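You operate a simulated robot arm through the tools that you are given. There is no shell and no other tool.

Carry out the task below with a simulated robot arm. There is one attempt and no reset: what you move stays moved.

Task
Read vial Y3 and sort it: PASS to the low green tray, REDO to the low red tray.
Fine: zero on the blank in the well first and put it in the low grey rack; reader off after; other vials stay.
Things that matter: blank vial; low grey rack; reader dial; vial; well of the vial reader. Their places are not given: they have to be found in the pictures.

It is judged by the outcome, as a careful person would: the job done as asked, and still so three seconds after it is handed in. It fails if anything else is knocked over, pushed out of place, dropped, spilled or broken.

Robot
A 7-joint arm with a two-finger parallel gripper, fixed in place. Base frame: the origin is at the foot of the arm, x ahead of it, y to its left, z up; the work surface is at about z = 0.755. Readings come in m, degrees, newtons and seconds.
With the tool pointing down near the work surface it reaches from about 0.4 to 0.9 m from the base axis. Its first joint turns from -115.0 to 115.0 degrees. Payload 3.91 kg.
The tool frame sits at the grasp point between the pads (the TCP): z along the fingers, y along the line on which they close. The tips reach 0.03 m beyond it. Largest opening 0.11 m; finger width 0.02, thickness 0.01; the body of the gripper, 0.048 by 0.112 m, starts 0.055 m behind the TCP.
Orientation is that of the tool frame in the base frame, as a unit quaternion [x, y, z, w]. With the fingers straight down and closing along the base's y, the tool's x points along the base's -x, its y along +y and its z along -z.

Tools
- The arm moves only by the tool apply_moves. Its argument "steps" is one flat list of numbers, 7 for each row, row after row: the turn, a rotation vector about the base's x, y, z in units of 6 degrees (1.0 is 6 degrees), then the shift along the base's x, y, z in units of 25 mm (1.0 is 25 mm), then the finger opening in m, from 0 to 0.11. In form: [ax, ay, az, dx, dy, dz, jaw, ax, ay, az, dx, dy, dz, jaw, ...]. A call has 1 to 20 rows; each row shifts and turns the commanded pose from where the row before left it. A call with a number of a shift or a turn outside -1 to 1 is refused whole. Each row takes 0.2 s and may step no farther than 0.05 m and 8.6 degrees from the row before; otherwise, or with a gripper value out of range, the whole call is refused. A pose out of reach is approached as far as the arm can. The call stops where the force on the tool passes 40 N (or 10 N more than at its start, if that is more) or the arm is blocked; 0.2 s more then pass. Each finger travels about 0.153 m/s and halts on what it meets, pressing with about 44 N; the grip force reading is that of the motor and also rises with nothing between the fingers. The clock runs only during rows and for 0.2 s after the last one: add rows that do not move to give the fingers time. It gives the time, the measured TCP pose, the force on the tool (base axes), the opening and the grip force at its end, in the units of the frame above (readings bear some noise), with the torque about the TCP (base axes, N m) and any sound that the robot's microphone picked up.
- Cameras (640 x 400 px; columns grow to the right, rows downward): "scene" is fixed at [0.0487, -0.5014, 1.5264]; the picture's right is [0.85, -0.53, 0.00], its down [-0.26, -0.42, -0.87] and it looks along [0.46, 0.74, -0.50] (base axes); focal length 352 px, centre (320, 200). "wrist" rides on the gripper at [0.072, 0.017, -0.103] in the tool frame; the picture's right is [-0.23, 0.97, 0.00], its down [-0.76, -0.18, -0.62] and it looks along [-0.61, -0.14, 0.78] (tool axes); focal length 222 px, centre (320, 200).
- get_image(camera): a new picture of that camera. It takes no simulated time.
- slide_trunk(by): slides the trunk up (or, below 0, down) by that many m; the arm rides with it, the base frame stays. It gives what a move gives, with no picture.
- pixel_to_xyz(camera, pixels): for up to 12 pixels [column, row] of the newest picture of that camera ("zoom" is the newest enlarged one), the place [x, y, z] in the base frame of the surface seen there, good to about 0.003 m. It takes no simulated time.
- zoom(camera, box): a new picture of the part [left, top, right, bottom] of that camera's present view, enlarged. It takes no simulated time.
- job_done(): hands the job in; it is judged then, once.

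Leave the gripper open and the arm clear of the work at the hand-in unless told otherwise.

The tools are called after "Call:" by a JSON object that holds its "op" and its "data". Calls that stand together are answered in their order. apply_moves: Moves the arm, as the interface text tells. Its arguments: {"type":"object","properties":{"steps":{"type":"array","items":{"type":"number"}}},"required":["steps"]} The other tools are called the same way: slide_trunk (by) slides the trunk up or down; get_image (camera) takes a picture; pixel_to_xyz (camera, pixels) gives the place of the surface under pixels of a picture; zoom (camera, box) takes an enlarged picture of a part of a camera's view; job_done () hands the job in.

At the start:

```text
time_s: 0.0
position: [0.4814, 0.1421, 1.1623]
tcp_rot: [-0.001, 1.0, 0.0, 0.0]
wrist_force: [-0.8, 0.2, -0.3]
torque: [0.0, 0.0, 0.0]
gripper_width: 0.1099
grip_force: 0.1
trunk travel left (down, up): [-0.775, 0.215]
```

scene: 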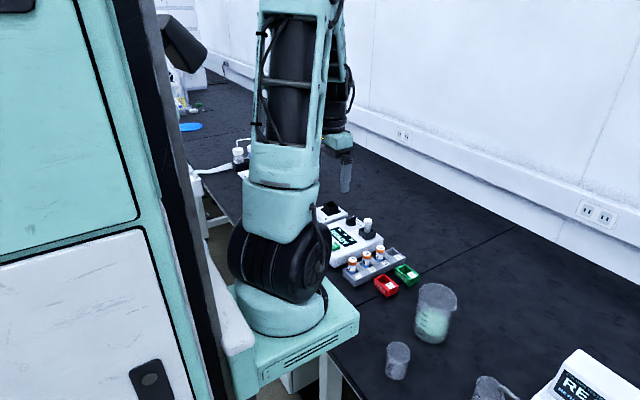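
wrist: 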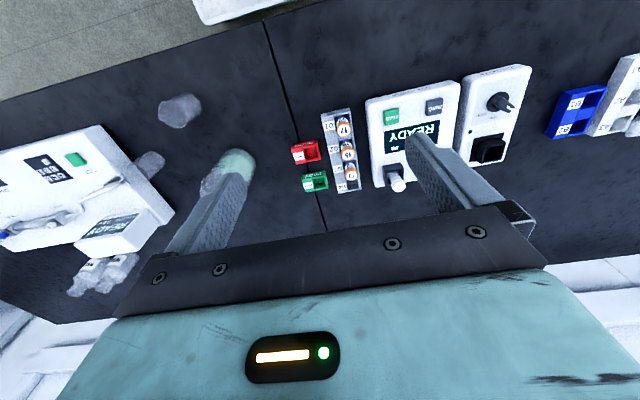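

I see a reader with a screen showing READY, vials in a rack, red and green trays. I'll zoom in on both views for details.

Call:
{"op": "zoom", "data": {"camera": "scene", "box": [300, 180, 460, 320]}}

Call:
{"op": "zoom", "data": {"camera": "wrist", "box": [280, 50, 460, 210]}}

Call:
{"op": "zoom", "data": {"camera": "wrist", "box": [440, 40, 640, 180]}}

Call:
{"op": "zoom", "data": {"camera": "wrist", "box": [0, 80, 260, 300]}}

```text
2.86 times, centred on (380, 250) of scene
```

zoom: 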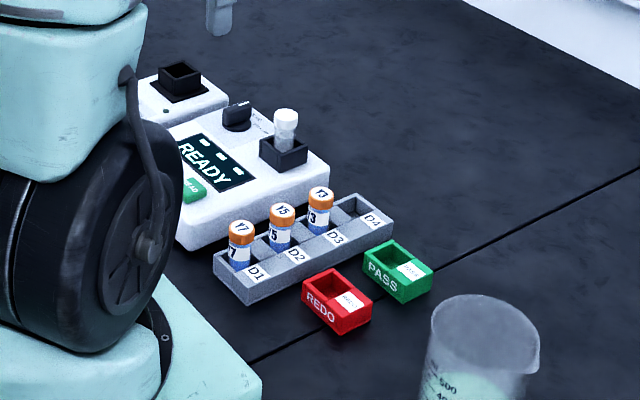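

```text
2.50 times, centred on (370, 130) of wrist
```

zoom: 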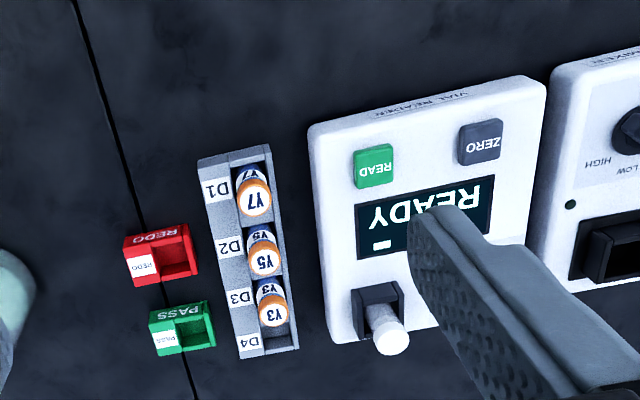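

```text
2.86 times, centred on (540, 110) of wrist
```

zoom: 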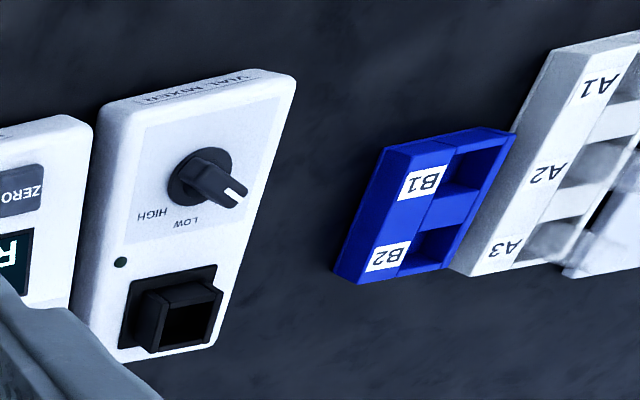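

```text
1.82 times, centred on (130, 190) of wrist
```

zoom: 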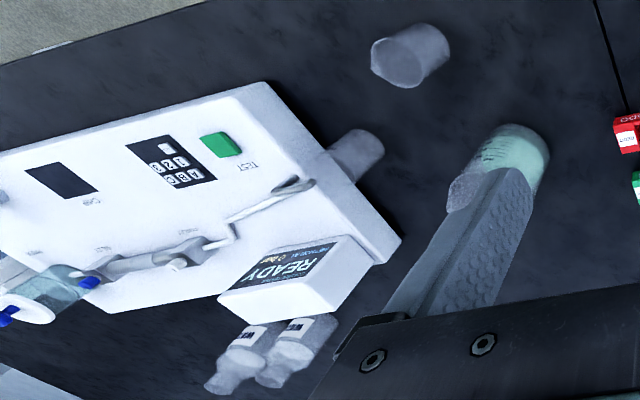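

I see the rack D1–D4 (Y7, Y5, Y3, empty D4), PASS/REDO trays, and the blank (white cap) in the reader well. I'll zoom again on the reader zone and measure places.

Call:
{"op": "zoom", "data": {"camera": "wrist", "box": [280, 50, 460, 210]}}

Call:
{"op": "pixel_to_xyz", "data": {"camera": "zoom", "pixels": [[391, 340], [373, 168], [481, 142], [256, 197], [265, 262], [273, 312], [275, 343], [178, 260], [190, 330], [330, 250], [360, 300], [420, 270]]}}

Call:
{"op": "zoom", "data": {"camera": "scene", "box": [310, 190, 430, 300]}}

```text
2.50 times, centred on (370, 130) of wrist
```

zoom: 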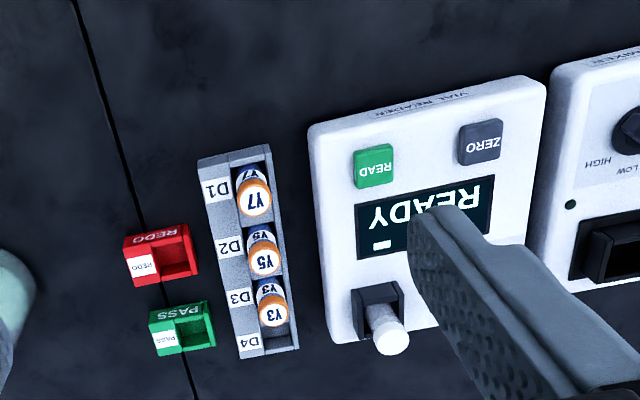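

```text
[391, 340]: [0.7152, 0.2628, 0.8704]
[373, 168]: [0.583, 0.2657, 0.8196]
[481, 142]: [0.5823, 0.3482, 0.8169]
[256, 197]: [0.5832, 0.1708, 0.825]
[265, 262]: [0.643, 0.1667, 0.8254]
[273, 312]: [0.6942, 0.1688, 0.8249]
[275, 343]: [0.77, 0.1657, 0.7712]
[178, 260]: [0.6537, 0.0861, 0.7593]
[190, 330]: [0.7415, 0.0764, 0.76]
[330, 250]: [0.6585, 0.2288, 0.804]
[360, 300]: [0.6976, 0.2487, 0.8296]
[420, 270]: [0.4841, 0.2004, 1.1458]
```

```text
3.64 times, centred on (370, 245) of scene
```

zoom: 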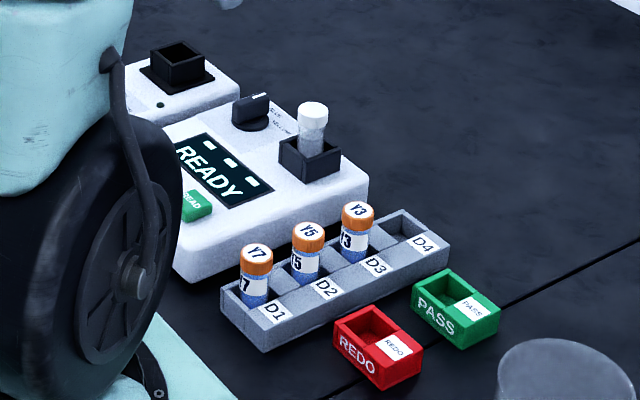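

Next I shift the arm to the left (+y) by 0.13 m to see the reader's dial unobstructed.

Call:
{"op": "apply_moves", "data": {"steps": [0, 0, 0, 0, 1, 0, 0.11, 0, 0, 0, 0, 1, 0, 0.11, 0, 0, 0, 0, 1, 0, 0.11, 0, 0, 0, 0, 1, 0, 0.11, 0, 0, 0, 0, 1, 0, 0.11, 0, 0, 0, 0, 0, 0, 0.11]}}

Call:
{"op": "get_image", "data": {"camera": "wrist"}}

Call:
{"op": "zoom", "data": {"camera": "wrist", "box": [230, 50, 430, 200]}}

```text
time_s: 1.4
position: [0.4802, 0.2687, 1.1622]
tcp_rot: [0.0, 1.0, -0.001, 0.0]
wrist_force: [0.7, 0.3, 0.3]
torque: [-0.02, 0.02, -0.05]
gripper_width: 0.1101
grip_force: 0.1
trunk travel left (down, up): [-0.775, 0.215]
```

```text
taken
```

wrist: 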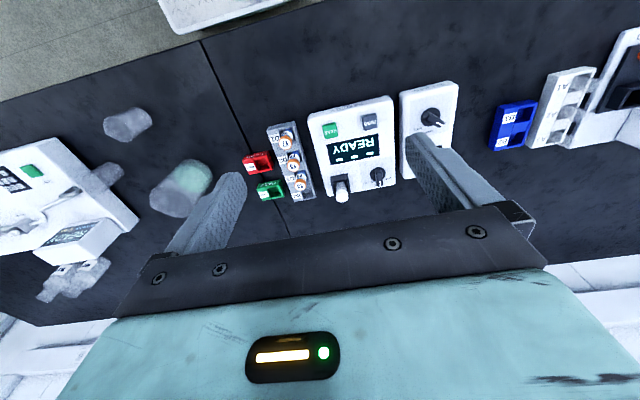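

```text
2.67 times, centred on (330, 125) of wrist
```

zoom: 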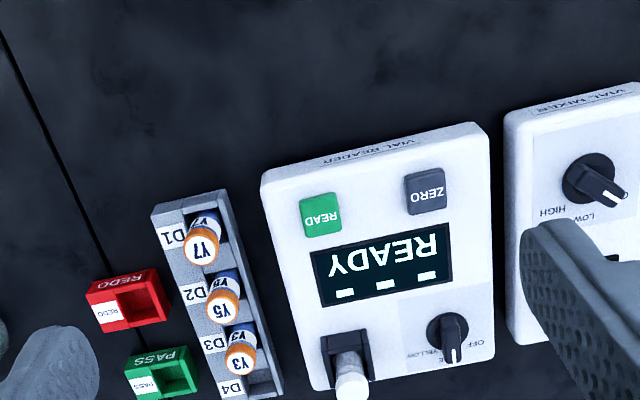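

The dial carries markings (OFF, YELLOW, ...). I'll zoom in further and measure.

Call:
{"op": "zoom", "data": {"camera": "wrist", "box": [340, 140, 430, 200]}}

Call:
{"op": "pixel_to_xyz", "data": {"camera": "zoom", "pixels": [[260, 250], [270, 220], [290, 280], [390, 210], [330, 330]]}}

Call:
{"op": "zoom", "data": {"camera": "scene", "box": [340, 190, 400, 250]}}

Call:
{"op": "zoom", "data": {"camera": "wrist", "box": [240, 110, 330, 210]}}

```text
6.67 times, centred on (385, 170) of wrist
```

zoom: 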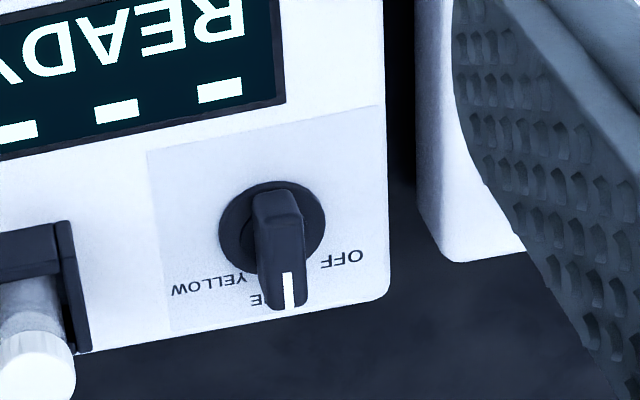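

```text
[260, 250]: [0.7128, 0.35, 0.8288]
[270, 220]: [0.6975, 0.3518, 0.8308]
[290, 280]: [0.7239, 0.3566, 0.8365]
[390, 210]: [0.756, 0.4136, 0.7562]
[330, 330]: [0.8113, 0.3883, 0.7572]
```

```text
6.67 times, centred on (370, 220) of scene
```

zoom: 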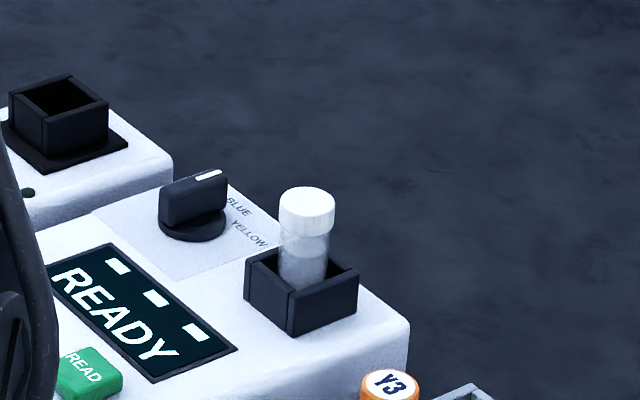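

```text
4.00 times, centred on (285, 160) of wrist
```

zoom: 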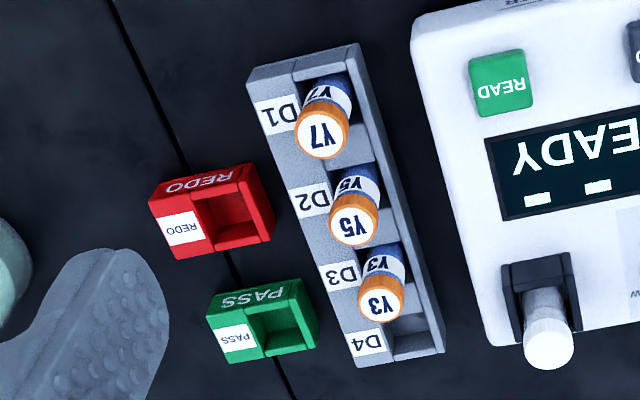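

Dial shows OFF / BLUE / YELLOW and seems set on BLUE. I need to know which setting suits Y3, so I look around for labels or notes.

Call:
{"op": "zoom", "data": {"camera": "scene", "box": [480, 320, 640, 400]}}

Call:
{"op": "zoom", "data": {"camera": "scene", "box": [160, 60, 280, 200]}}

Call:
{"op": "zoom", "data": {"camera": "wrist", "box": [430, 0, 640, 160]}}

Call:
{"op": "apply_moves", "data": {"steps": [0, 0, 0, 0, 0.2, -1, 0.11, 0, 0, 0, 0, 0.2, -1, 0.11, 0, 0, 0, 0, 0.2, -1, 0.11, 0, 0, 0, 0, 0.2, -1, 0.11, 0, 0, 0, 0, 0.2, -1, 0.11, 0, 0, 0, 0, 0.2, -1, 0.11, 0, 0, 0, 0, 0, 0, 0.11]}}

Call:
{"op": "get_image", "data": {"camera": "wrist"}}

```text
4.00 times, centred on (560, 360) of scene
```

zoom: 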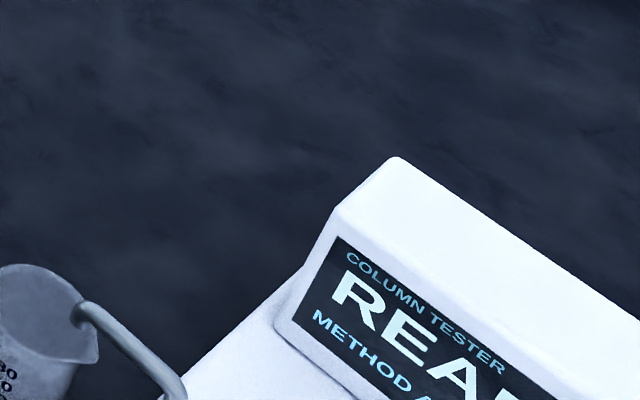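

```text
2.86 times, centred on (220, 130) of scene
```

zoom: 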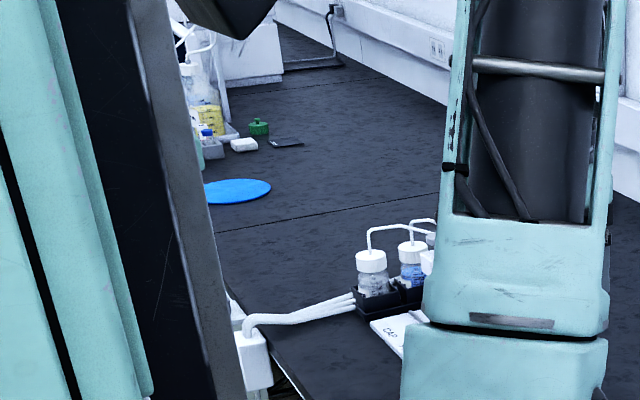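

```text
2.50 times, centred on (535, 80) of wrist
```

zoom: 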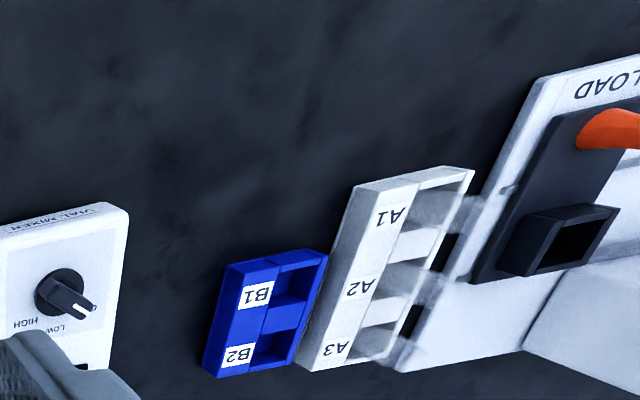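

```text
time_s: 3.0
position: [0.4812, 0.2974, 1.0099]
tcp_rot: [0.0, 1.0, 0.001, 0.0]
wrist_force: [0.9, -0.2, 0.0]
torque: [-0.02, -0.03, 0.03]
gripper_width: 0.11
grip_force: 0.1
trunk travel left (down, up): [-0.775, 0.215]
```

```text
taken
```

wrist: 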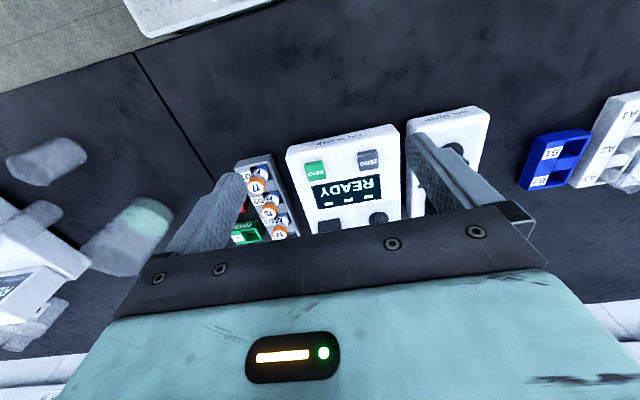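

The gripper body now hides the dial; I move forward 0.15 m (fingers stay at z≈0.98, above everything) to look down more directly.

Call:
{"op": "apply_moves", "data": {"steps": [0, 0, 0, 1, 0, 0, 0.11, 0, 0, 0, 1, 0, 0, 0.11, 0, 0, 0, 1, 0, 0, 0.11, 0, 0, 0, 1, 0, 0, 0.11, 0, 0, 0, 1, 0, 0, 0.11, 0, 0, 0, 1, 0, 0, 0.11, 0, 0, 0, 0, 0, 0, 0.11]}}

Call:
{"op": "get_image", "data": {"camera": "wrist"}}

Call:
{"op": "zoom", "data": {"camera": "wrist", "box": [270, 80, 430, 200]}}

```text
time_s: 4.6
position: [0.6307, 0.2989, 1.0135]
tcp_rot: [0.0, 1.0, 0.0, 0.0]
wrist_force: [0.4, 0.4, -0.5]
torque: [-0.04, 0.0, 0.0]
gripper_width: 0.11
grip_force: 0.1
trunk travel left (down, up): [-0.775, 0.215]
```

```text
taken
```

wrist: 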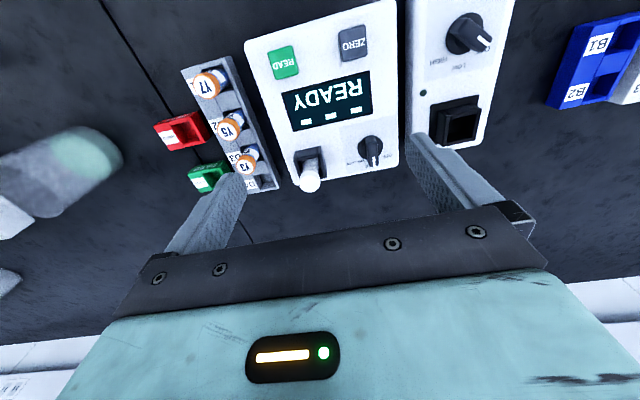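

```text
3.33 times, centred on (350, 140) of wrist
```

zoom: 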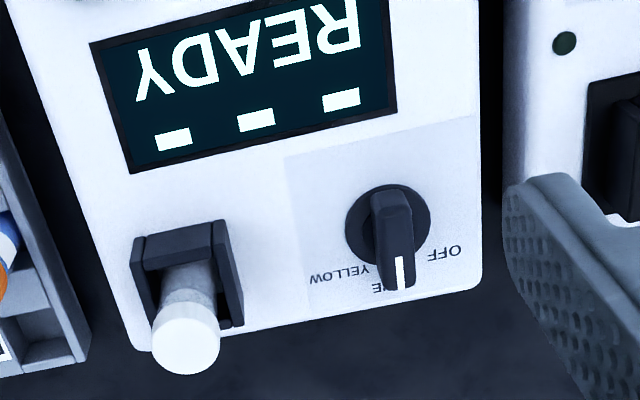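

The dial points at BLUE. I'll take close looks at the vials and rack for their markings.

Call:
{"op": "zoom", "data": {"camera": "scene", "box": [340, 235, 400, 280]}}

Call:
{"op": "zoom", "data": {"camera": "wrist", "box": [180, 50, 280, 200]}}

Call:
{"op": "zoom", "data": {"camera": "scene", "box": [370, 250, 430, 310]}}

Call:
{"op": "zoom", "data": {"camera": "wrist", "box": [240, 0, 410, 100]}}

```text
8.89 times, centred on (370, 258) of scene
```

zoom: 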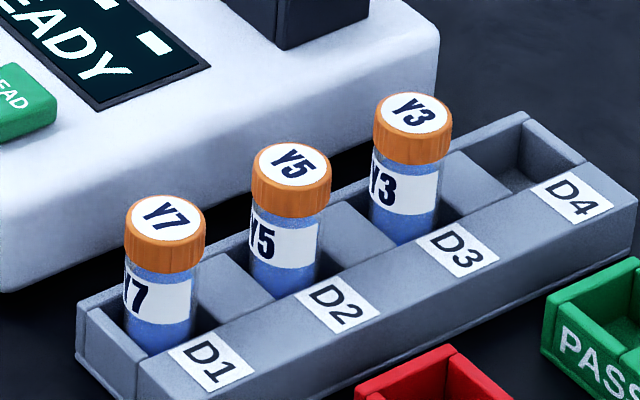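

```text
2.67 times, centred on (230, 125) of wrist
```

zoom: 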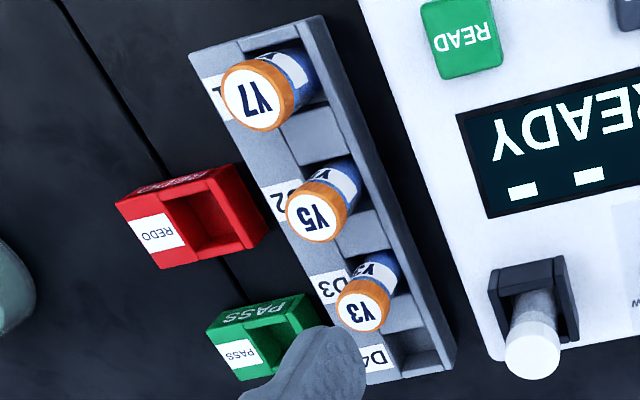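

```text
6.67 times, centred on (400, 280) of scene
```

zoom: 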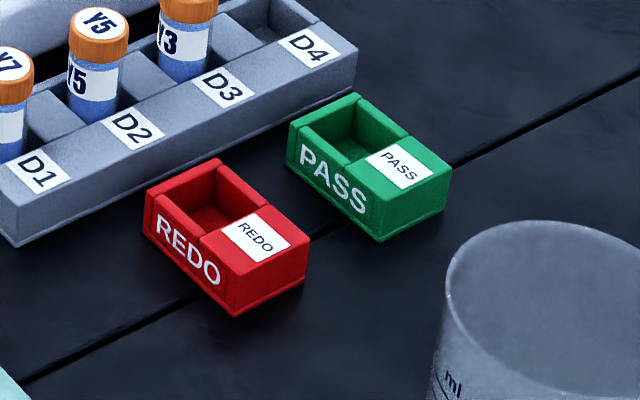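

```text
3.76 times, centred on (325, 50) of wrist
```

zoom: 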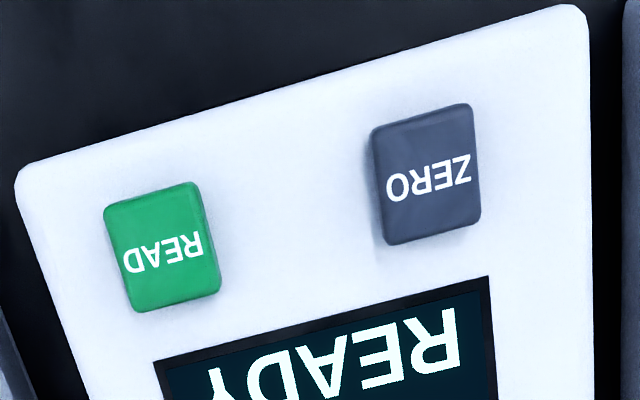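

All three vials hold blue liquid, and the reader is on BLUE showing READY. Now I measure the key features precisely in the current wrist view.

Call:
{"op": "zoom", "data": {"camera": "wrist", "box": [280, 125, 400, 200]}}

Call:
{"op": "pixel_to_xyz", "data": {"camera": "zoom", "pixels": [[155, 310], [130, 320], [190, 310], [160, 280], [160, 340], [75, 180], [190, 140], [80, 270], [232, 260], [480, 120], [497, 200], [420, 130]]}}

Call:
{"op": "pixel_to_xyz", "data": {"camera": "wrist", "pixels": [[246, 165], [252, 163], [240, 166], [206, 84], [229, 132], [260, 186], [248, 122], [270, 160], [284, 62], [354, 43], [180, 130], [213, 175]]}}

```text
5.33 times, centred on (340, 162) of wrist
```

zoom: 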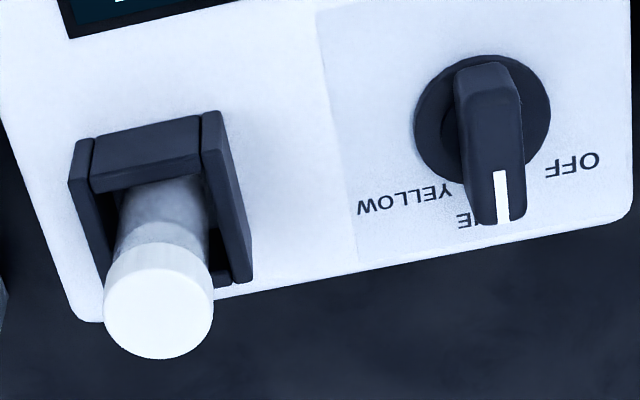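

```text
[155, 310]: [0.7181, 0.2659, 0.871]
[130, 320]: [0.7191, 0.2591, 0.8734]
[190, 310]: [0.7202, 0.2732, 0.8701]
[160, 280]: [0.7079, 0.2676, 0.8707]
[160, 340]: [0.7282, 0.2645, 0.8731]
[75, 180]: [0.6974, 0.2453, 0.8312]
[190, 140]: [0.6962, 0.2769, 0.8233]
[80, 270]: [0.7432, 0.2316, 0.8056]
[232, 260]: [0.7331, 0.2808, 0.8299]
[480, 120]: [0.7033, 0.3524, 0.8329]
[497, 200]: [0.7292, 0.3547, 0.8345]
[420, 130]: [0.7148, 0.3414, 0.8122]
```

```text
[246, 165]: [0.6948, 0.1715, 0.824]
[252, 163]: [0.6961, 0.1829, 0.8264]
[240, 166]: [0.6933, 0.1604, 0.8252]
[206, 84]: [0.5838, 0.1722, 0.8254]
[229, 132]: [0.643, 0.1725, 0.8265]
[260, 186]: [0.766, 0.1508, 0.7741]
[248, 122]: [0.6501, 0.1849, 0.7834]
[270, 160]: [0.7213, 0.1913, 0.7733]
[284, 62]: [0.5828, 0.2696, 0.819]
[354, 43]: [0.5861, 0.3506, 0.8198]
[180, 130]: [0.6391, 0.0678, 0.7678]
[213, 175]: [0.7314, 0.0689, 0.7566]
```

Blank cap centre ≈ (0.718, 0.265, top 0.872); Y3 ≈ (0.695, 0.172, top 0.825); ZERO ≈ (0.585, 0.349, 0.819). I close the fingers and go above ZERO.

Call:
{"op": "apply_moves", "data": {"steps": [0, 0, 0, -0.92, 1, 0, 0.05, 0, 0, 0, -0.92, 1, 0, 0, 0, 0, 0, 0, 0, -1, 0, 0, 0, 0, 0, 0, -1, 0, 0, 0, 0, 0, 0, -1, 0, 0, 0, 0, 0, 0, -1, 0, 0, 0, 0, 0, 0, -1, 0, 0, 0, 0, 0, 0, -0.5, 0, 0, 0, 0, 0, 0, 0, 0]}}

Call:
{"op": "get_image", "data": {"camera": "wrist"}}

Call:
{"op": "get_image", "data": {"camera": "scene"}}

```text
time_s: 6.6
position: [0.5836, 0.3484, 0.8739]
tcp_rot: [0.0, 1.0, 0.0, 0.0]
wrist_force: [0.7, -0.5, 0.0]
torque: [0.01, 0.02, -0.01]
gripper_width: 0.0001
grip_force: 37.3
trunk travel left (down, up): [-0.775, 0.215]
```

```text
taken
```

wrist: 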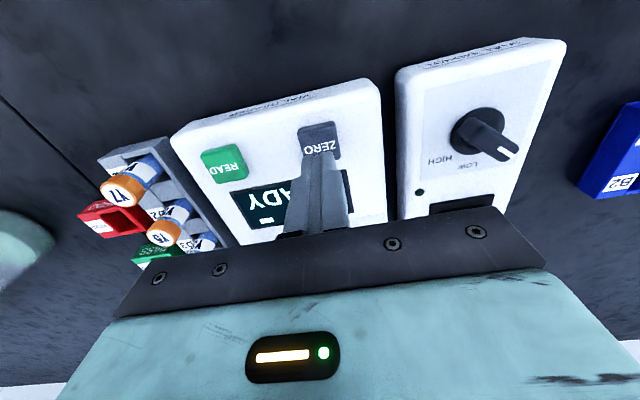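

```text
taken
```

scene: 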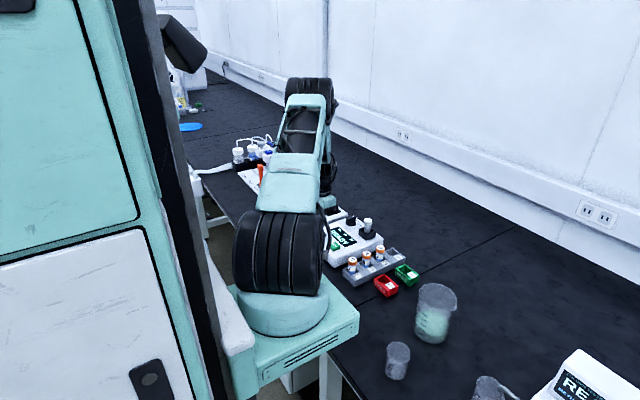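

Fingertips are right above ZERO. I lower in small steps onto it.

Call:
{"op": "apply_moves", "data": {"steps": [0, 0, 0, 0, 0, -0.5, 0, 0, 0, 0, 0, 0, -0.3, 0, 0, 0, 0, 0, 0, -0.1, 0, 0, 0, 0, 0, 0, -0.1, 0, 0, 0, 0, 0, 0, -0.06, 0, 0, 0, 0, 0, 0, 0, 0]}}

Call:
{"op": "zoom", "data": {"camera": "scene", "box": [310, 190, 430, 300]}}

```text
time_s: 8.0
position: [0.5844, 0.3475, 0.8495]
tcp_rot: [0.0, 1.0, 0.0, 0.0]
wrist_force: [-1.5, 0.2, -0.2]
torque: [0.0, -0.01, 0.0]
gripper_width: 0.0
grip_force: 37.6
trunk travel left (down, up): [-0.775, 0.215]
```

```text
3.64 times, centred on (370, 245) of scene
```

zoom: 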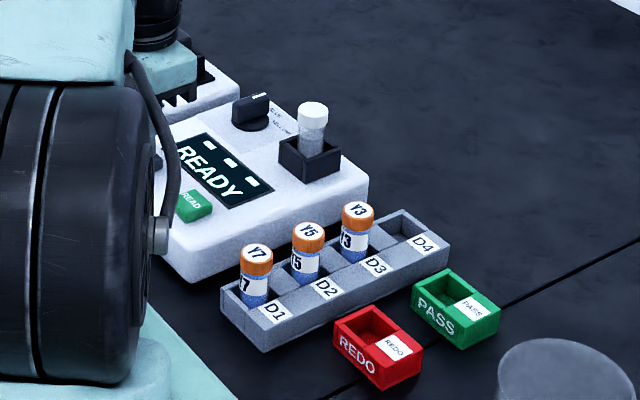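

No contact yet at TCP z 0.8495. I continue down in 1 mm steps.

Call:
{"op": "apply_moves", "data": {"steps": [0, 0, 0, 0, 0, -0.05, 0, 0, 0, 0, 0, 0, -0.05, 0, 0, 0, 0, 0, 0, -0.05, 0, 0, 0, 0, 0, 0, 0, 0]}}

Call:
{"op": "zoom", "data": {"camera": "scene", "box": [310, 190, 430, 300]}}

```text
time_s: 9.0
position: [0.5843, 0.3481, 0.8454]
tcp_rot: [-0.001, 1.0, 0.0, 0.0]
wrist_force: [-0.4, -1.0, 0.9]
torque: [0.03, 0.02, 0.0]
gripper_width: 0.0001
grip_force: 37.7
trunk travel left (down, up): [-0.775, 0.215]
```

```text
3.64 times, centred on (370, 245) of scene
```

zoom: 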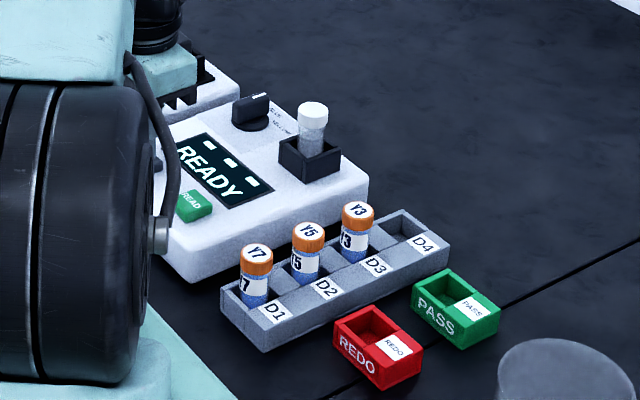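

Call:
{"op": "apply_moves", "data": {"steps": [0, 0, 0, 0, 0, -0.05, 0, 0, 0, 0, 0, 0, -0.05, 0, 0, 0, 0, 0, 0, 0, 0]}}

Call:
{"op": "zoom", "data": {"camera": "scene", "box": [310, 190, 430, 300]}}

Call:
{"op": "zoom", "data": {"camera": "wrist", "box": [180, 70, 400, 250]}}

```text
time_s: 9.8
position: [0.5847, 0.3474, 0.8439]
tcp_rot: [0.0, 1.0, 0.001, -0.001]
wrist_force: [-1.8, 0.9, 2.6]
torque: [-0.01, 0.05, 0.0]
gripper_width: 0.0002
grip_force: 37.9
trunk travel left (down, up): [-0.775, 0.215]
heard: click
```

```text
3.64 times, centred on (370, 245) of scene
```

zoom: 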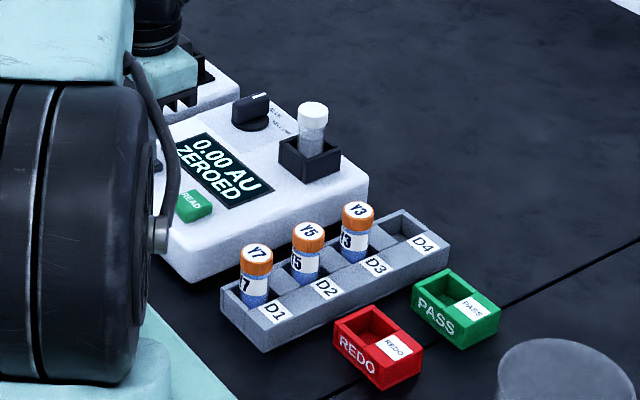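

```text
2.22 times, centred on (290, 160) of wrist
```

zoom: 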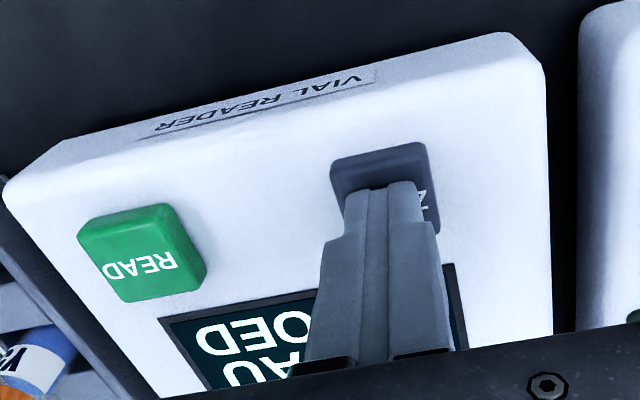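

Click heard; display reads "0.00 AU ZEROED". I lift off and go above the blank, opening the fingers to 0.05 m.

Call:
{"op": "apply_moves", "data": {"steps": [0, 0, 0, 0, 0, 0.5, 0, 0, 0, 0, 0, 0, 1, 0, 0, 0, 0, 0, 0, 1, 0, 0, 0, 0, 0, 0, 1, 0, 0, 0, 0, 0, 0, 1, 0.05, 0, 0, 0, 0.89, -0.553, 0, 0.05, 0, 0, 0, 0.89, -0.553, 0, 0.05, 0, 0, 0, 0.89, -0.553, 0, 0.05, 0, 0, 0, 0.89, -0.553, 0, 0.05, 0, 0, 0, 0.89, -0.553, 0, 0.05, 0, 0, 0, 0.89, -0.553, 0, 0.05, 0, 0, 0, 0, 0, 0, 0.05]}}

Call:
{"op": "get_image", "data": {"camera": "wrist"}}

Call:
{"op": "zoom", "data": {"camera": "scene", "box": [310, 170, 430, 280]}}

```text
time_s: 12.4
position: [0.7188, 0.265, 0.9544]
tcp_rot: [0.001, 1.0, 0.0, -0.001]
wrist_force: [0.3, -0.4, 0.4]
torque: [0.01, -0.03, 0.02]
gripper_width: 0.0499
grip_force: 0.1
trunk travel left (down, up): [-0.775, 0.215]
```

```text
taken
```

wrist: 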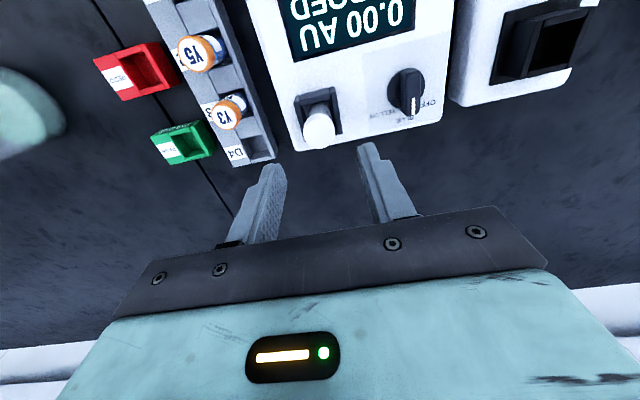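

```text
3.64 times, centred on (370, 225) of scene
```

zoom: 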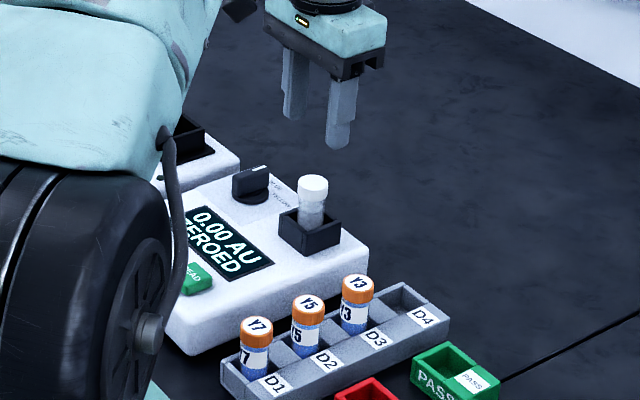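

I re-measure the blank's cap, the D4 slot, and other points from this closer view.

Call:
{"op": "zoom", "data": {"camera": "wrist", "box": [170, 20, 350, 180]}}

Call:
{"op": "pixel_to_xyz", "data": {"camera": "wrist", "pixels": [[318, 131], [310, 131], [328, 130], [319, 145], [317, 118], [296, 97], [330, 88], [341, 130], [255, 147], [237, 153], [228, 112], [201, 54]]}}

Call:
{"op": "pixel_to_xyz", "data": {"camera": "zoom", "pixels": [[300, 330], [275, 318], [305, 315], [300, 295], [268, 270], [250, 355], [325, 345], [365, 340], [70, 250], [85, 300], [135, 220], [60, 340]]}}

```text
2.50 times, centred on (260, 100) of wrist
```

zoom: 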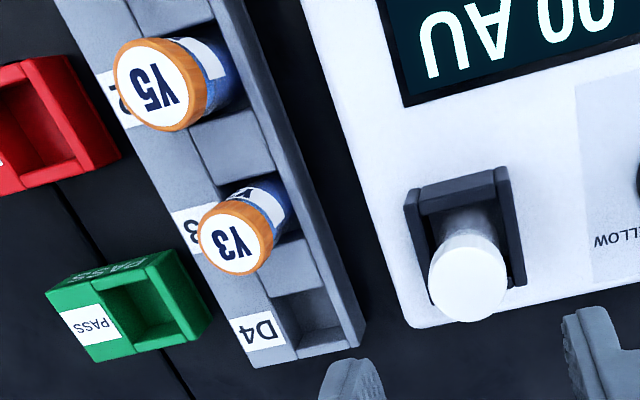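

```text
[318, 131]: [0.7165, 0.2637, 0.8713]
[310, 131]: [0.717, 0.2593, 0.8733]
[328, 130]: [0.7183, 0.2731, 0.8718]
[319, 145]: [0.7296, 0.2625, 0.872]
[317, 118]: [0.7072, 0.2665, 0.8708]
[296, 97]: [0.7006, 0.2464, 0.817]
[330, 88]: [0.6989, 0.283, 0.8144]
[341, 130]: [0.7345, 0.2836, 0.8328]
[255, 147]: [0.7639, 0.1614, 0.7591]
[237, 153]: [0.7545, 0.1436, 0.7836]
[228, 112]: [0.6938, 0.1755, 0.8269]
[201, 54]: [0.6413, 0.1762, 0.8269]
```

```text
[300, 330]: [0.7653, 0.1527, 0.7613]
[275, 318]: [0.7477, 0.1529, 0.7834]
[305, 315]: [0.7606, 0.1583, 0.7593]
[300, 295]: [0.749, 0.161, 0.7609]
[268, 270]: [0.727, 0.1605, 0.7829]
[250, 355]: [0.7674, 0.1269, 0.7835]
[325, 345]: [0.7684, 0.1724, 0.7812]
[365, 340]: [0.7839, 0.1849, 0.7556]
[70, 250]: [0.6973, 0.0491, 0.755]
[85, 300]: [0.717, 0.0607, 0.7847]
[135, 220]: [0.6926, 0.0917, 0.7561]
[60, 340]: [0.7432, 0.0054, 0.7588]
```

I refine the D4 slot's corners and the PASS tray's geometry.

Call:
{"op": "zoom", "data": {"camera": "wrist", "box": [205, 100, 285, 170]}}

Call:
{"op": "zoom", "data": {"camera": "wrist", "box": [140, 100, 240, 180]}}

```text
5.71 times, centred on (245, 135) of wrist
```

zoom: 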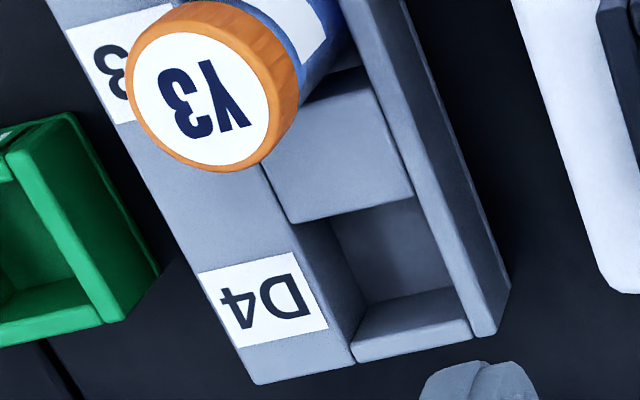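

```text
5.00 times, centred on (190, 140) of wrist
```

zoom: 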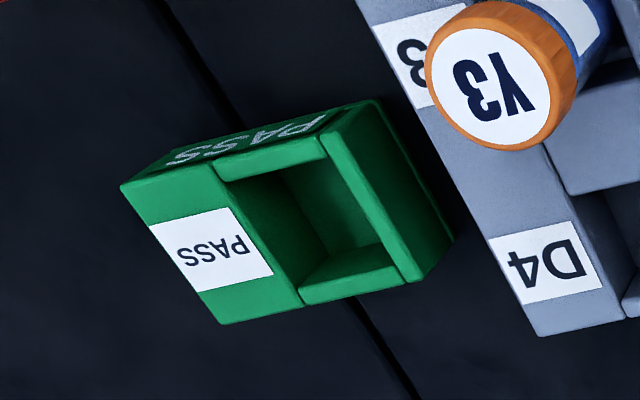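

Call:
{"op": "pixel_to_xyz", "data": {"camera": "wrist", "pixels": [[241.5, 137.2], [259.5, 133.5], [266, 131.5], [271.3, 155.5], [260.8, 158.5], [239, 142], [249, 159], [253, 151], [230, 120], [267, 120]]}}

Call:
{"op": "pixel_to_xyz", "data": {"camera": "wrist", "pixels": [[173, 138], [184, 157], [197, 136], [206, 153], [196, 158], [180, 131.6], [190, 149], [164, 132], [176, 162], [197, 122]]}}

```text
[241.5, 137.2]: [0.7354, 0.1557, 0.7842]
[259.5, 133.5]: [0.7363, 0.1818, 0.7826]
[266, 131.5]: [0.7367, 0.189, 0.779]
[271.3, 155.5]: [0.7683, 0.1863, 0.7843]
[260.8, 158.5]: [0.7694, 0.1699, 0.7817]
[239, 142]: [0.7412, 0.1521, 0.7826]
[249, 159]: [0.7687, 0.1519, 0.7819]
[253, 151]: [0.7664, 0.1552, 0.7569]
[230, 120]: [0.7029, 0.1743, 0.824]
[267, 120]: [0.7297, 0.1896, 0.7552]
```

```text
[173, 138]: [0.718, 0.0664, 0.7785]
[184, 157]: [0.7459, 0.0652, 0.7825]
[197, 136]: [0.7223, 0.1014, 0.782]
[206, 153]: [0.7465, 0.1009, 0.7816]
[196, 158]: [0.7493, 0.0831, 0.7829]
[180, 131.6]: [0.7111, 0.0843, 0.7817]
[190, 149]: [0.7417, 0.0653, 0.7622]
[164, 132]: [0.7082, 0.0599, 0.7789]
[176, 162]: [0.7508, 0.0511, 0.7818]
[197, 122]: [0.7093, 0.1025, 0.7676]
```

D4 slot centre ≈ (0.751, 0.170), floor ≈ 0.758. Now I lower over the blank to TCP z≈0.867 (tips just above the well rim at 0.832), then close.

Call:
{"op": "apply_moves", "data": {"steps": [0, 0, 0, 0, 0, -1, 0.05, 0, 0, 0, 0, 0, -1, 0.05, 0, 0, 0, 0, 0, -1, 0.05, 0, 0, 0, 0, 0, -0.5, 0.05, 0, 0, 0, 0, 0, 0, 0.05]}}

Call:
{"op": "zoom", "data": {"camera": "scene", "box": [310, 170, 430, 280]}}

Call:
{"op": "get_image", "data": {"camera": "wrist"}}

```text
time_s: 13.6
position: [0.7174, 0.2661, 0.8669]
tcp_rot: [0.0, 1.0, 0.0, 0.0]
wrist_force: [0.3, -0.6, -0.2]
torque: [0.02, 0.02, -0.01]
gripper_width: 0.05
grip_force: 0.0
trunk travel left (down, up): [-0.775, 0.215]
```

```text
3.64 times, centred on (370, 225) of scene
```

zoom: 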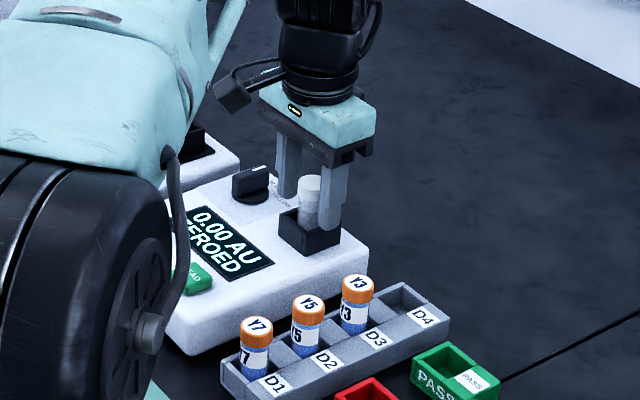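

```text
taken
```

wrist: 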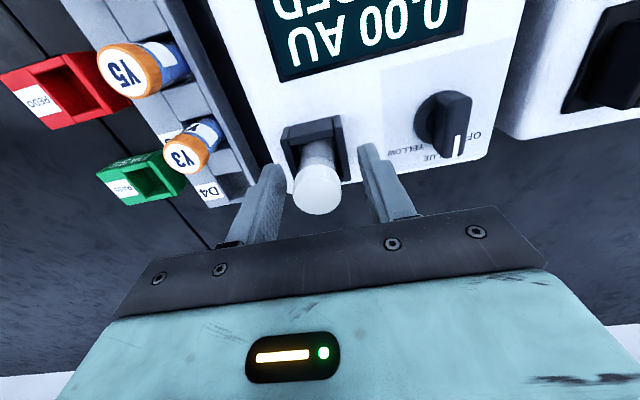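

The blank's cap is centred between the fingers at (317, 190). I close on it.

Call:
{"op": "apply_moves", "data": {"steps": [0, 0, 0, 0, 0, 0, 0.03, 0, 0, 0, 0, 0, 0, 0.015, 0, 0, 0, 0, 0, 0, 0.015, 0, 0, 0, 0, 0, 0, 0.015]}}

Call:
{"op": "get_image", "data": {"camera": "wrist"}}

```text
time_s: 14.6
position: [0.7174, 0.266, 0.8668]
tcp_rot: [0.0, 1.0, 0.0, -0.001]
wrist_force: [-0.1, -0.9, 0.5]
torque: [0.04, 0.0, -0.02]
gripper_width: 0.0264
grip_force: 43.8
trunk travel left (down, up): [-0.775, 0.215]
```

```text
taken
```

wrist: 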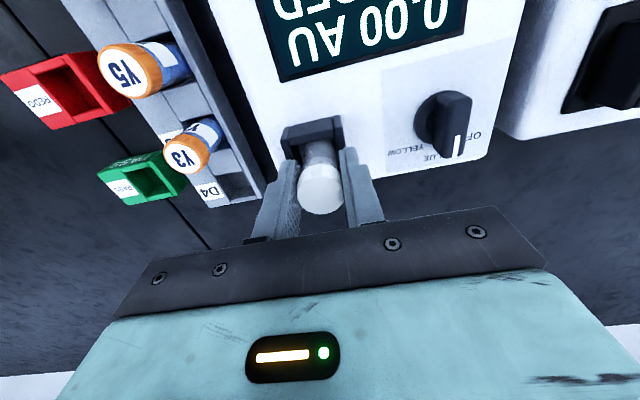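

Held at 0.0264 m. I lift straight up 0.1 m.

Call:
{"op": "apply_moves", "data": {"steps": [0, 0, 0, 0, 0, 0.4, 0.015, 0, 0, 0, 0, 0, 0.8, 0.015, 0, 0, 0, 0, 0, 0.8, 0.015, 0, 0, 0, 0, 0, 1, 0.015, 0, 0, 0, 0, 0, 1, 0.015, 0, 0, 0, 0, 0, 0, 0.015]}}

Call:
{"op": "zoom", "data": {"camera": "scene", "box": [310, 150, 430, 280]}}

Call:
{"op": "get_image", "data": {"camera": "wrist"}}

```text
time_s: 16.0
position: [0.7175, 0.2635, 0.9671]
tcp_rot: [0.001, 1.0, 0.0, 0.0]
wrist_force: [-0.7, 0.0, 0.4]
torque: [-0.05, 0.01, -0.03]
gripper_width: 0.026
grip_force: 44.2
trunk travel left (down, up): [-0.775, 0.215]
```

```text
3.08 times, centred on (370, 215) of scene
```

zoom: 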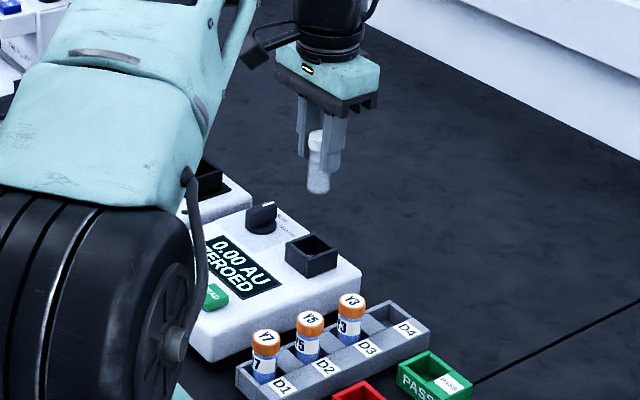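

```text
taken
```

wrist: 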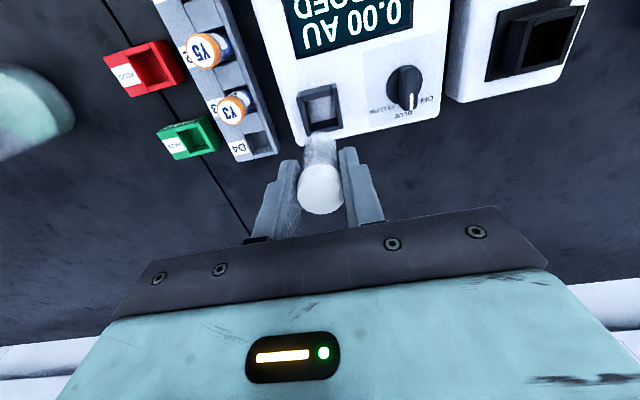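

The blank is out and held upright. I measure the now empty well and the vial's bottom.

Call:
{"op": "zoom", "data": {"camera": "wrist", "box": [280, 70, 360, 150]}}

Call:
{"op": "pixel_to_xyz", "data": {"camera": "wrist", "pixels": [[316, 88], [301, 110], [332, 98], [320, 110], [325, 128], [312, 131], [310, 118], [312, 100], [338, 120]]}}

Call:
{"op": "zoom", "data": {"camera": "scene", "box": [350, 180, 390, 220]}}

Call:
{"op": "pixel_to_xyz", "data": {"camera": "zoom", "pixels": [[300, 200], [300, 300], [300, 320], [300, 335], [300, 350], [300, 120], [300, 80]]}}

```text
5.00 times, centred on (320, 110) of wrist
```

zoom: 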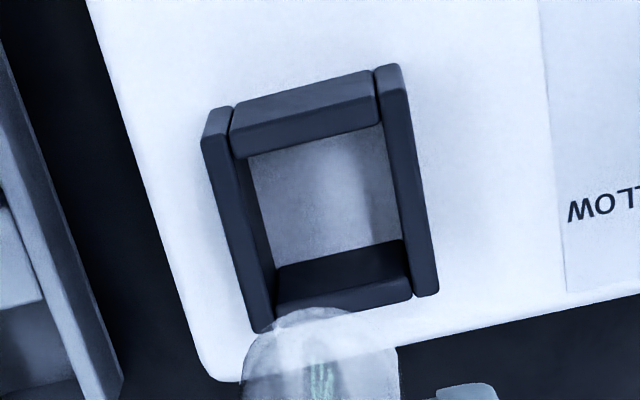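

```text
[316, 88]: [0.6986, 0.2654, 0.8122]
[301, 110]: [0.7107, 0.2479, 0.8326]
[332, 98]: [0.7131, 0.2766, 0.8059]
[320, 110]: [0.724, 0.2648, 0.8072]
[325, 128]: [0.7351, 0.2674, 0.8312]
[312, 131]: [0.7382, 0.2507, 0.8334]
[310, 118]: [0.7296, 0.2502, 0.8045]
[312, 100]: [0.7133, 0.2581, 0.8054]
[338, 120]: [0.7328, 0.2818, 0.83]
```

```text
10.00 times, centred on (370, 200) of scene
```

zoom: 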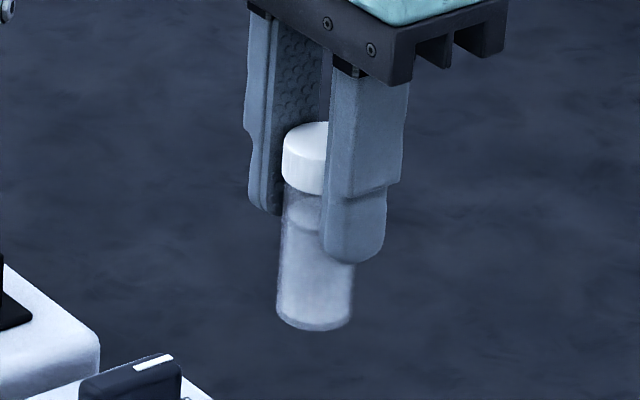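

```text
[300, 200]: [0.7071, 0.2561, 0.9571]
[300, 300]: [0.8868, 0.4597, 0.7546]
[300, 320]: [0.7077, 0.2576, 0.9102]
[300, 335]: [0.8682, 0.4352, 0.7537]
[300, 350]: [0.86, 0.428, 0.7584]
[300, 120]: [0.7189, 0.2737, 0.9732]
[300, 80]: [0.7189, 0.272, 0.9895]
```

Vial bottom is ~0.0605 m below TCP; well floor at 0.806, centre (0.7175, 0.265). I carry the blank over D4 at height.

Call:
{"op": "apply_moves", "data": {"steps": [0, 0, 0, 0.33, -0.94, 0, 0.015, 0, 0, 0, 0.33, -0.94, 0, 0.015, 0, 0, 0, 0.33, -0.94, 0, 0.015, 0, 0, 0, 0.33, -0.94, 0, 0.015, 0, 0, 0, 0, 0, 0, 0.015, 0, 0, 0, 0, 0, 0, 0.015]}}

Call:
{"op": "get_image", "data": {"camera": "wrist"}}

Call:
{"op": "zoom", "data": {"camera": "scene", "box": [330, 180, 450, 290]}}

```text
time_s: 17.4
position: [0.7519, 0.1699, 0.9681]
tcp_rot: [-0.001, 1.0, 0.0, -0.001]
wrist_force: [0.5, 0.1, -0.3]
torque: [0.02, 0.01, 0.0]
gripper_width: 0.0262
grip_force: 44.1
trunk travel left (down, up): [-0.775, 0.215]
```

```text
taken
```

wrist: 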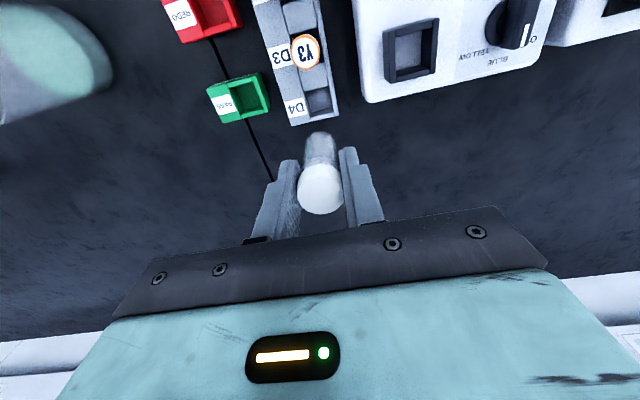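

```text
3.64 times, centred on (390, 235) of scene
```

zoom: 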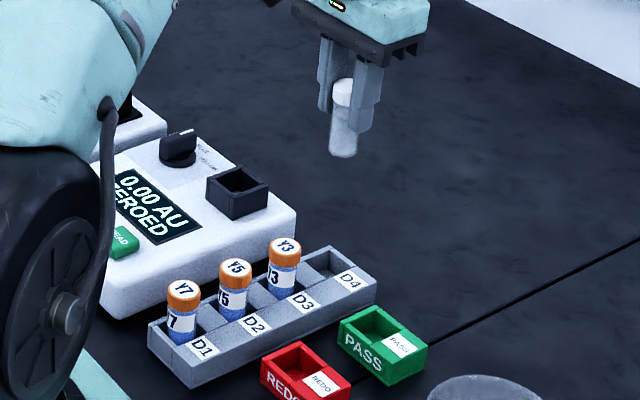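

I re-measure the D4 slot from here before lowering.

Call:
{"op": "zoom", "data": {"camera": "wrist", "box": [270, 70, 350, 140]}}

Call:
{"op": "pixel_to_xyz", "data": {"camera": "zoom", "pixels": [[150, 180], [240, 155], [330, 130], [350, 200], [375, 270], [350, 290], [310, 298], [270, 310], [215, 210], [250, 200], [300, 180], [300, 240]]}}

```text
5.71 times, centred on (310, 105) of wrist
```

zoom: 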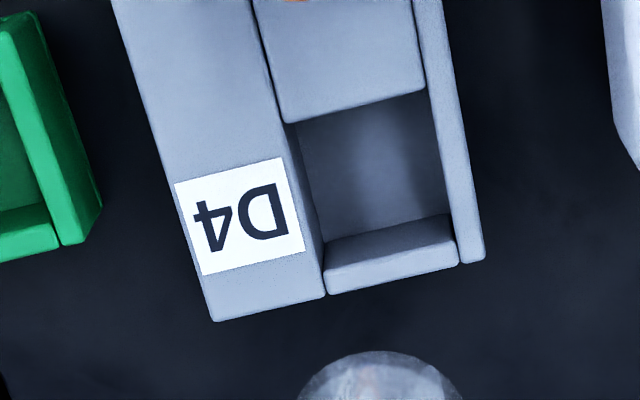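

```text
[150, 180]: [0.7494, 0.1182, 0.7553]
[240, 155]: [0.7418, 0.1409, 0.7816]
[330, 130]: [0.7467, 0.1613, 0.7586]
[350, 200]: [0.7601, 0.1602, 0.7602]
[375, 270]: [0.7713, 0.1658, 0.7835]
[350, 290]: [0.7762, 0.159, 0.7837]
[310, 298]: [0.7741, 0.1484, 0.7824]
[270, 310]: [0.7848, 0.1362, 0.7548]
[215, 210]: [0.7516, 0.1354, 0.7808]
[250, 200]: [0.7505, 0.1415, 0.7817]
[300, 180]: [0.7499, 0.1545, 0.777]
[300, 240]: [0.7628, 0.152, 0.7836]
```

Call:
{"op": "pixel_to_xyz", "data": {"camera": "zoom", "pixels": [[285, 110], [425, 80], [295, 150], [322, 262], [430, 100], [455, 225], [340, 232], [445, 205], [330, 285], [450, 260], [300, 60], [400, 150]]}}

```text
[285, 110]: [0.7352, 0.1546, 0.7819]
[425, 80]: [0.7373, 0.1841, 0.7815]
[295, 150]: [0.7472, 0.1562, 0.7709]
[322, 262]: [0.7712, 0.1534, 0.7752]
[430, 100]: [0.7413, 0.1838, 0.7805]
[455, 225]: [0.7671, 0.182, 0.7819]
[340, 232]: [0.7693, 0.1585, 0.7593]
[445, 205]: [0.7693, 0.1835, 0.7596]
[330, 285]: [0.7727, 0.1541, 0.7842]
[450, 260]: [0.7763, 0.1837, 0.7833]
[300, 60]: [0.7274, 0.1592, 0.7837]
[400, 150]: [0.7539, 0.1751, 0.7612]
```

D4 slot spans x 0.737–0.768, y 0.155–0.184, floor 0.760 – I'm centred. Lowering gently into it.

Call:
{"op": "apply_moves", "data": {"steps": [0, 0, 0, 0, 0, -1, 0.015, 0, 0, 0, 0, 0, -1, 0.015, 0, 0, 0, 0, 0, -1, 0.015, 0, 0, 0, 0, 0, -1, 0.015, 0, 0, 0, 0, 0, -0.7, 0.015, 0, 0, 0, 0, 0, -0.4, 0.015, 0, 0, 0, 0, 0, -0.4, 0.015, 0, 0, 0, 0, 0, -0.2, 0.015, 0, 0, 0, 0, 0, 0, 0.015]}}

Call:
{"op": "zoom", "data": {"camera": "scene", "box": [330, 180, 450, 290]}}

Call:
{"op": "get_image", "data": {"camera": "wrist"}}

```text
time_s: 19.4
position: [0.751, 0.1704, 0.824]
tcp_rot: [0.0, 1.0, 0.0, 0.0]
wrist_force: [-0.1, 0.4, -0.1]
torque: [-0.06, 0.02, 0.03]
gripper_width: 0.0261
grip_force: 43.8
trunk travel left (down, up): [-0.775, 0.215]
```

```text
3.64 times, centred on (390, 235) of scene
```

zoom: 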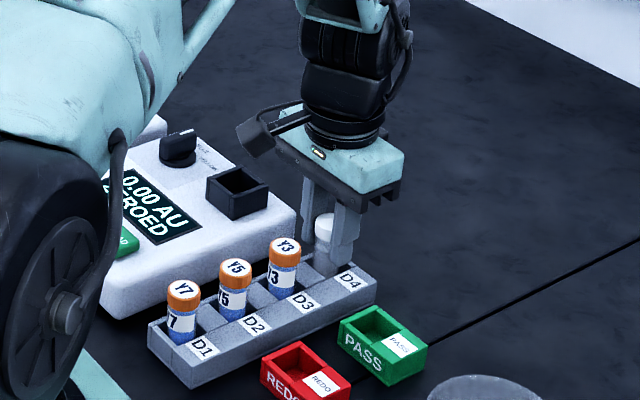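

```text
taken
```

wrist: 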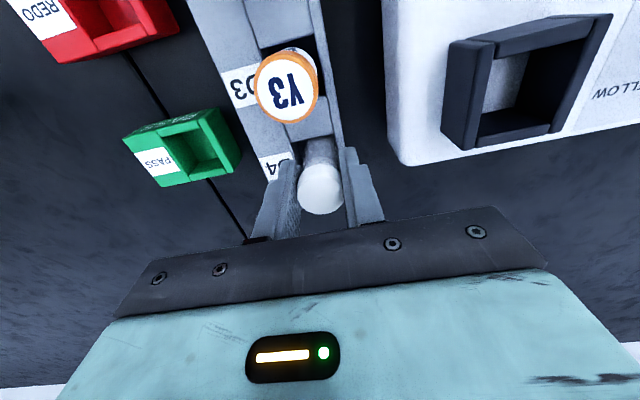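

The blank is in the slot, a few mm from the floor. I creep down in 1 mm steps to the floor.

Call:
{"op": "apply_moves", "data": {"steps": [0, 0, 0, 0, 0, -0.05, 0.015, 0, 0, 0, 0, 0, -0.04, 0.015, 0, 0, 0, 0, 0, 0, 0.015]}}

```text
time_s: 20.2
position: [0.7518, 0.1701, 0.8223]
tcp_rot: [0.001, 1.0, 0.001, 0.001]
wrist_force: [-1.0, 0.1, -0.1]
torque: [-0.05, -0.01, -0.02]
gripper_width: 0.0262
grip_force: 44.1
trunk travel left (down, up): [-0.775, 0.215]
```

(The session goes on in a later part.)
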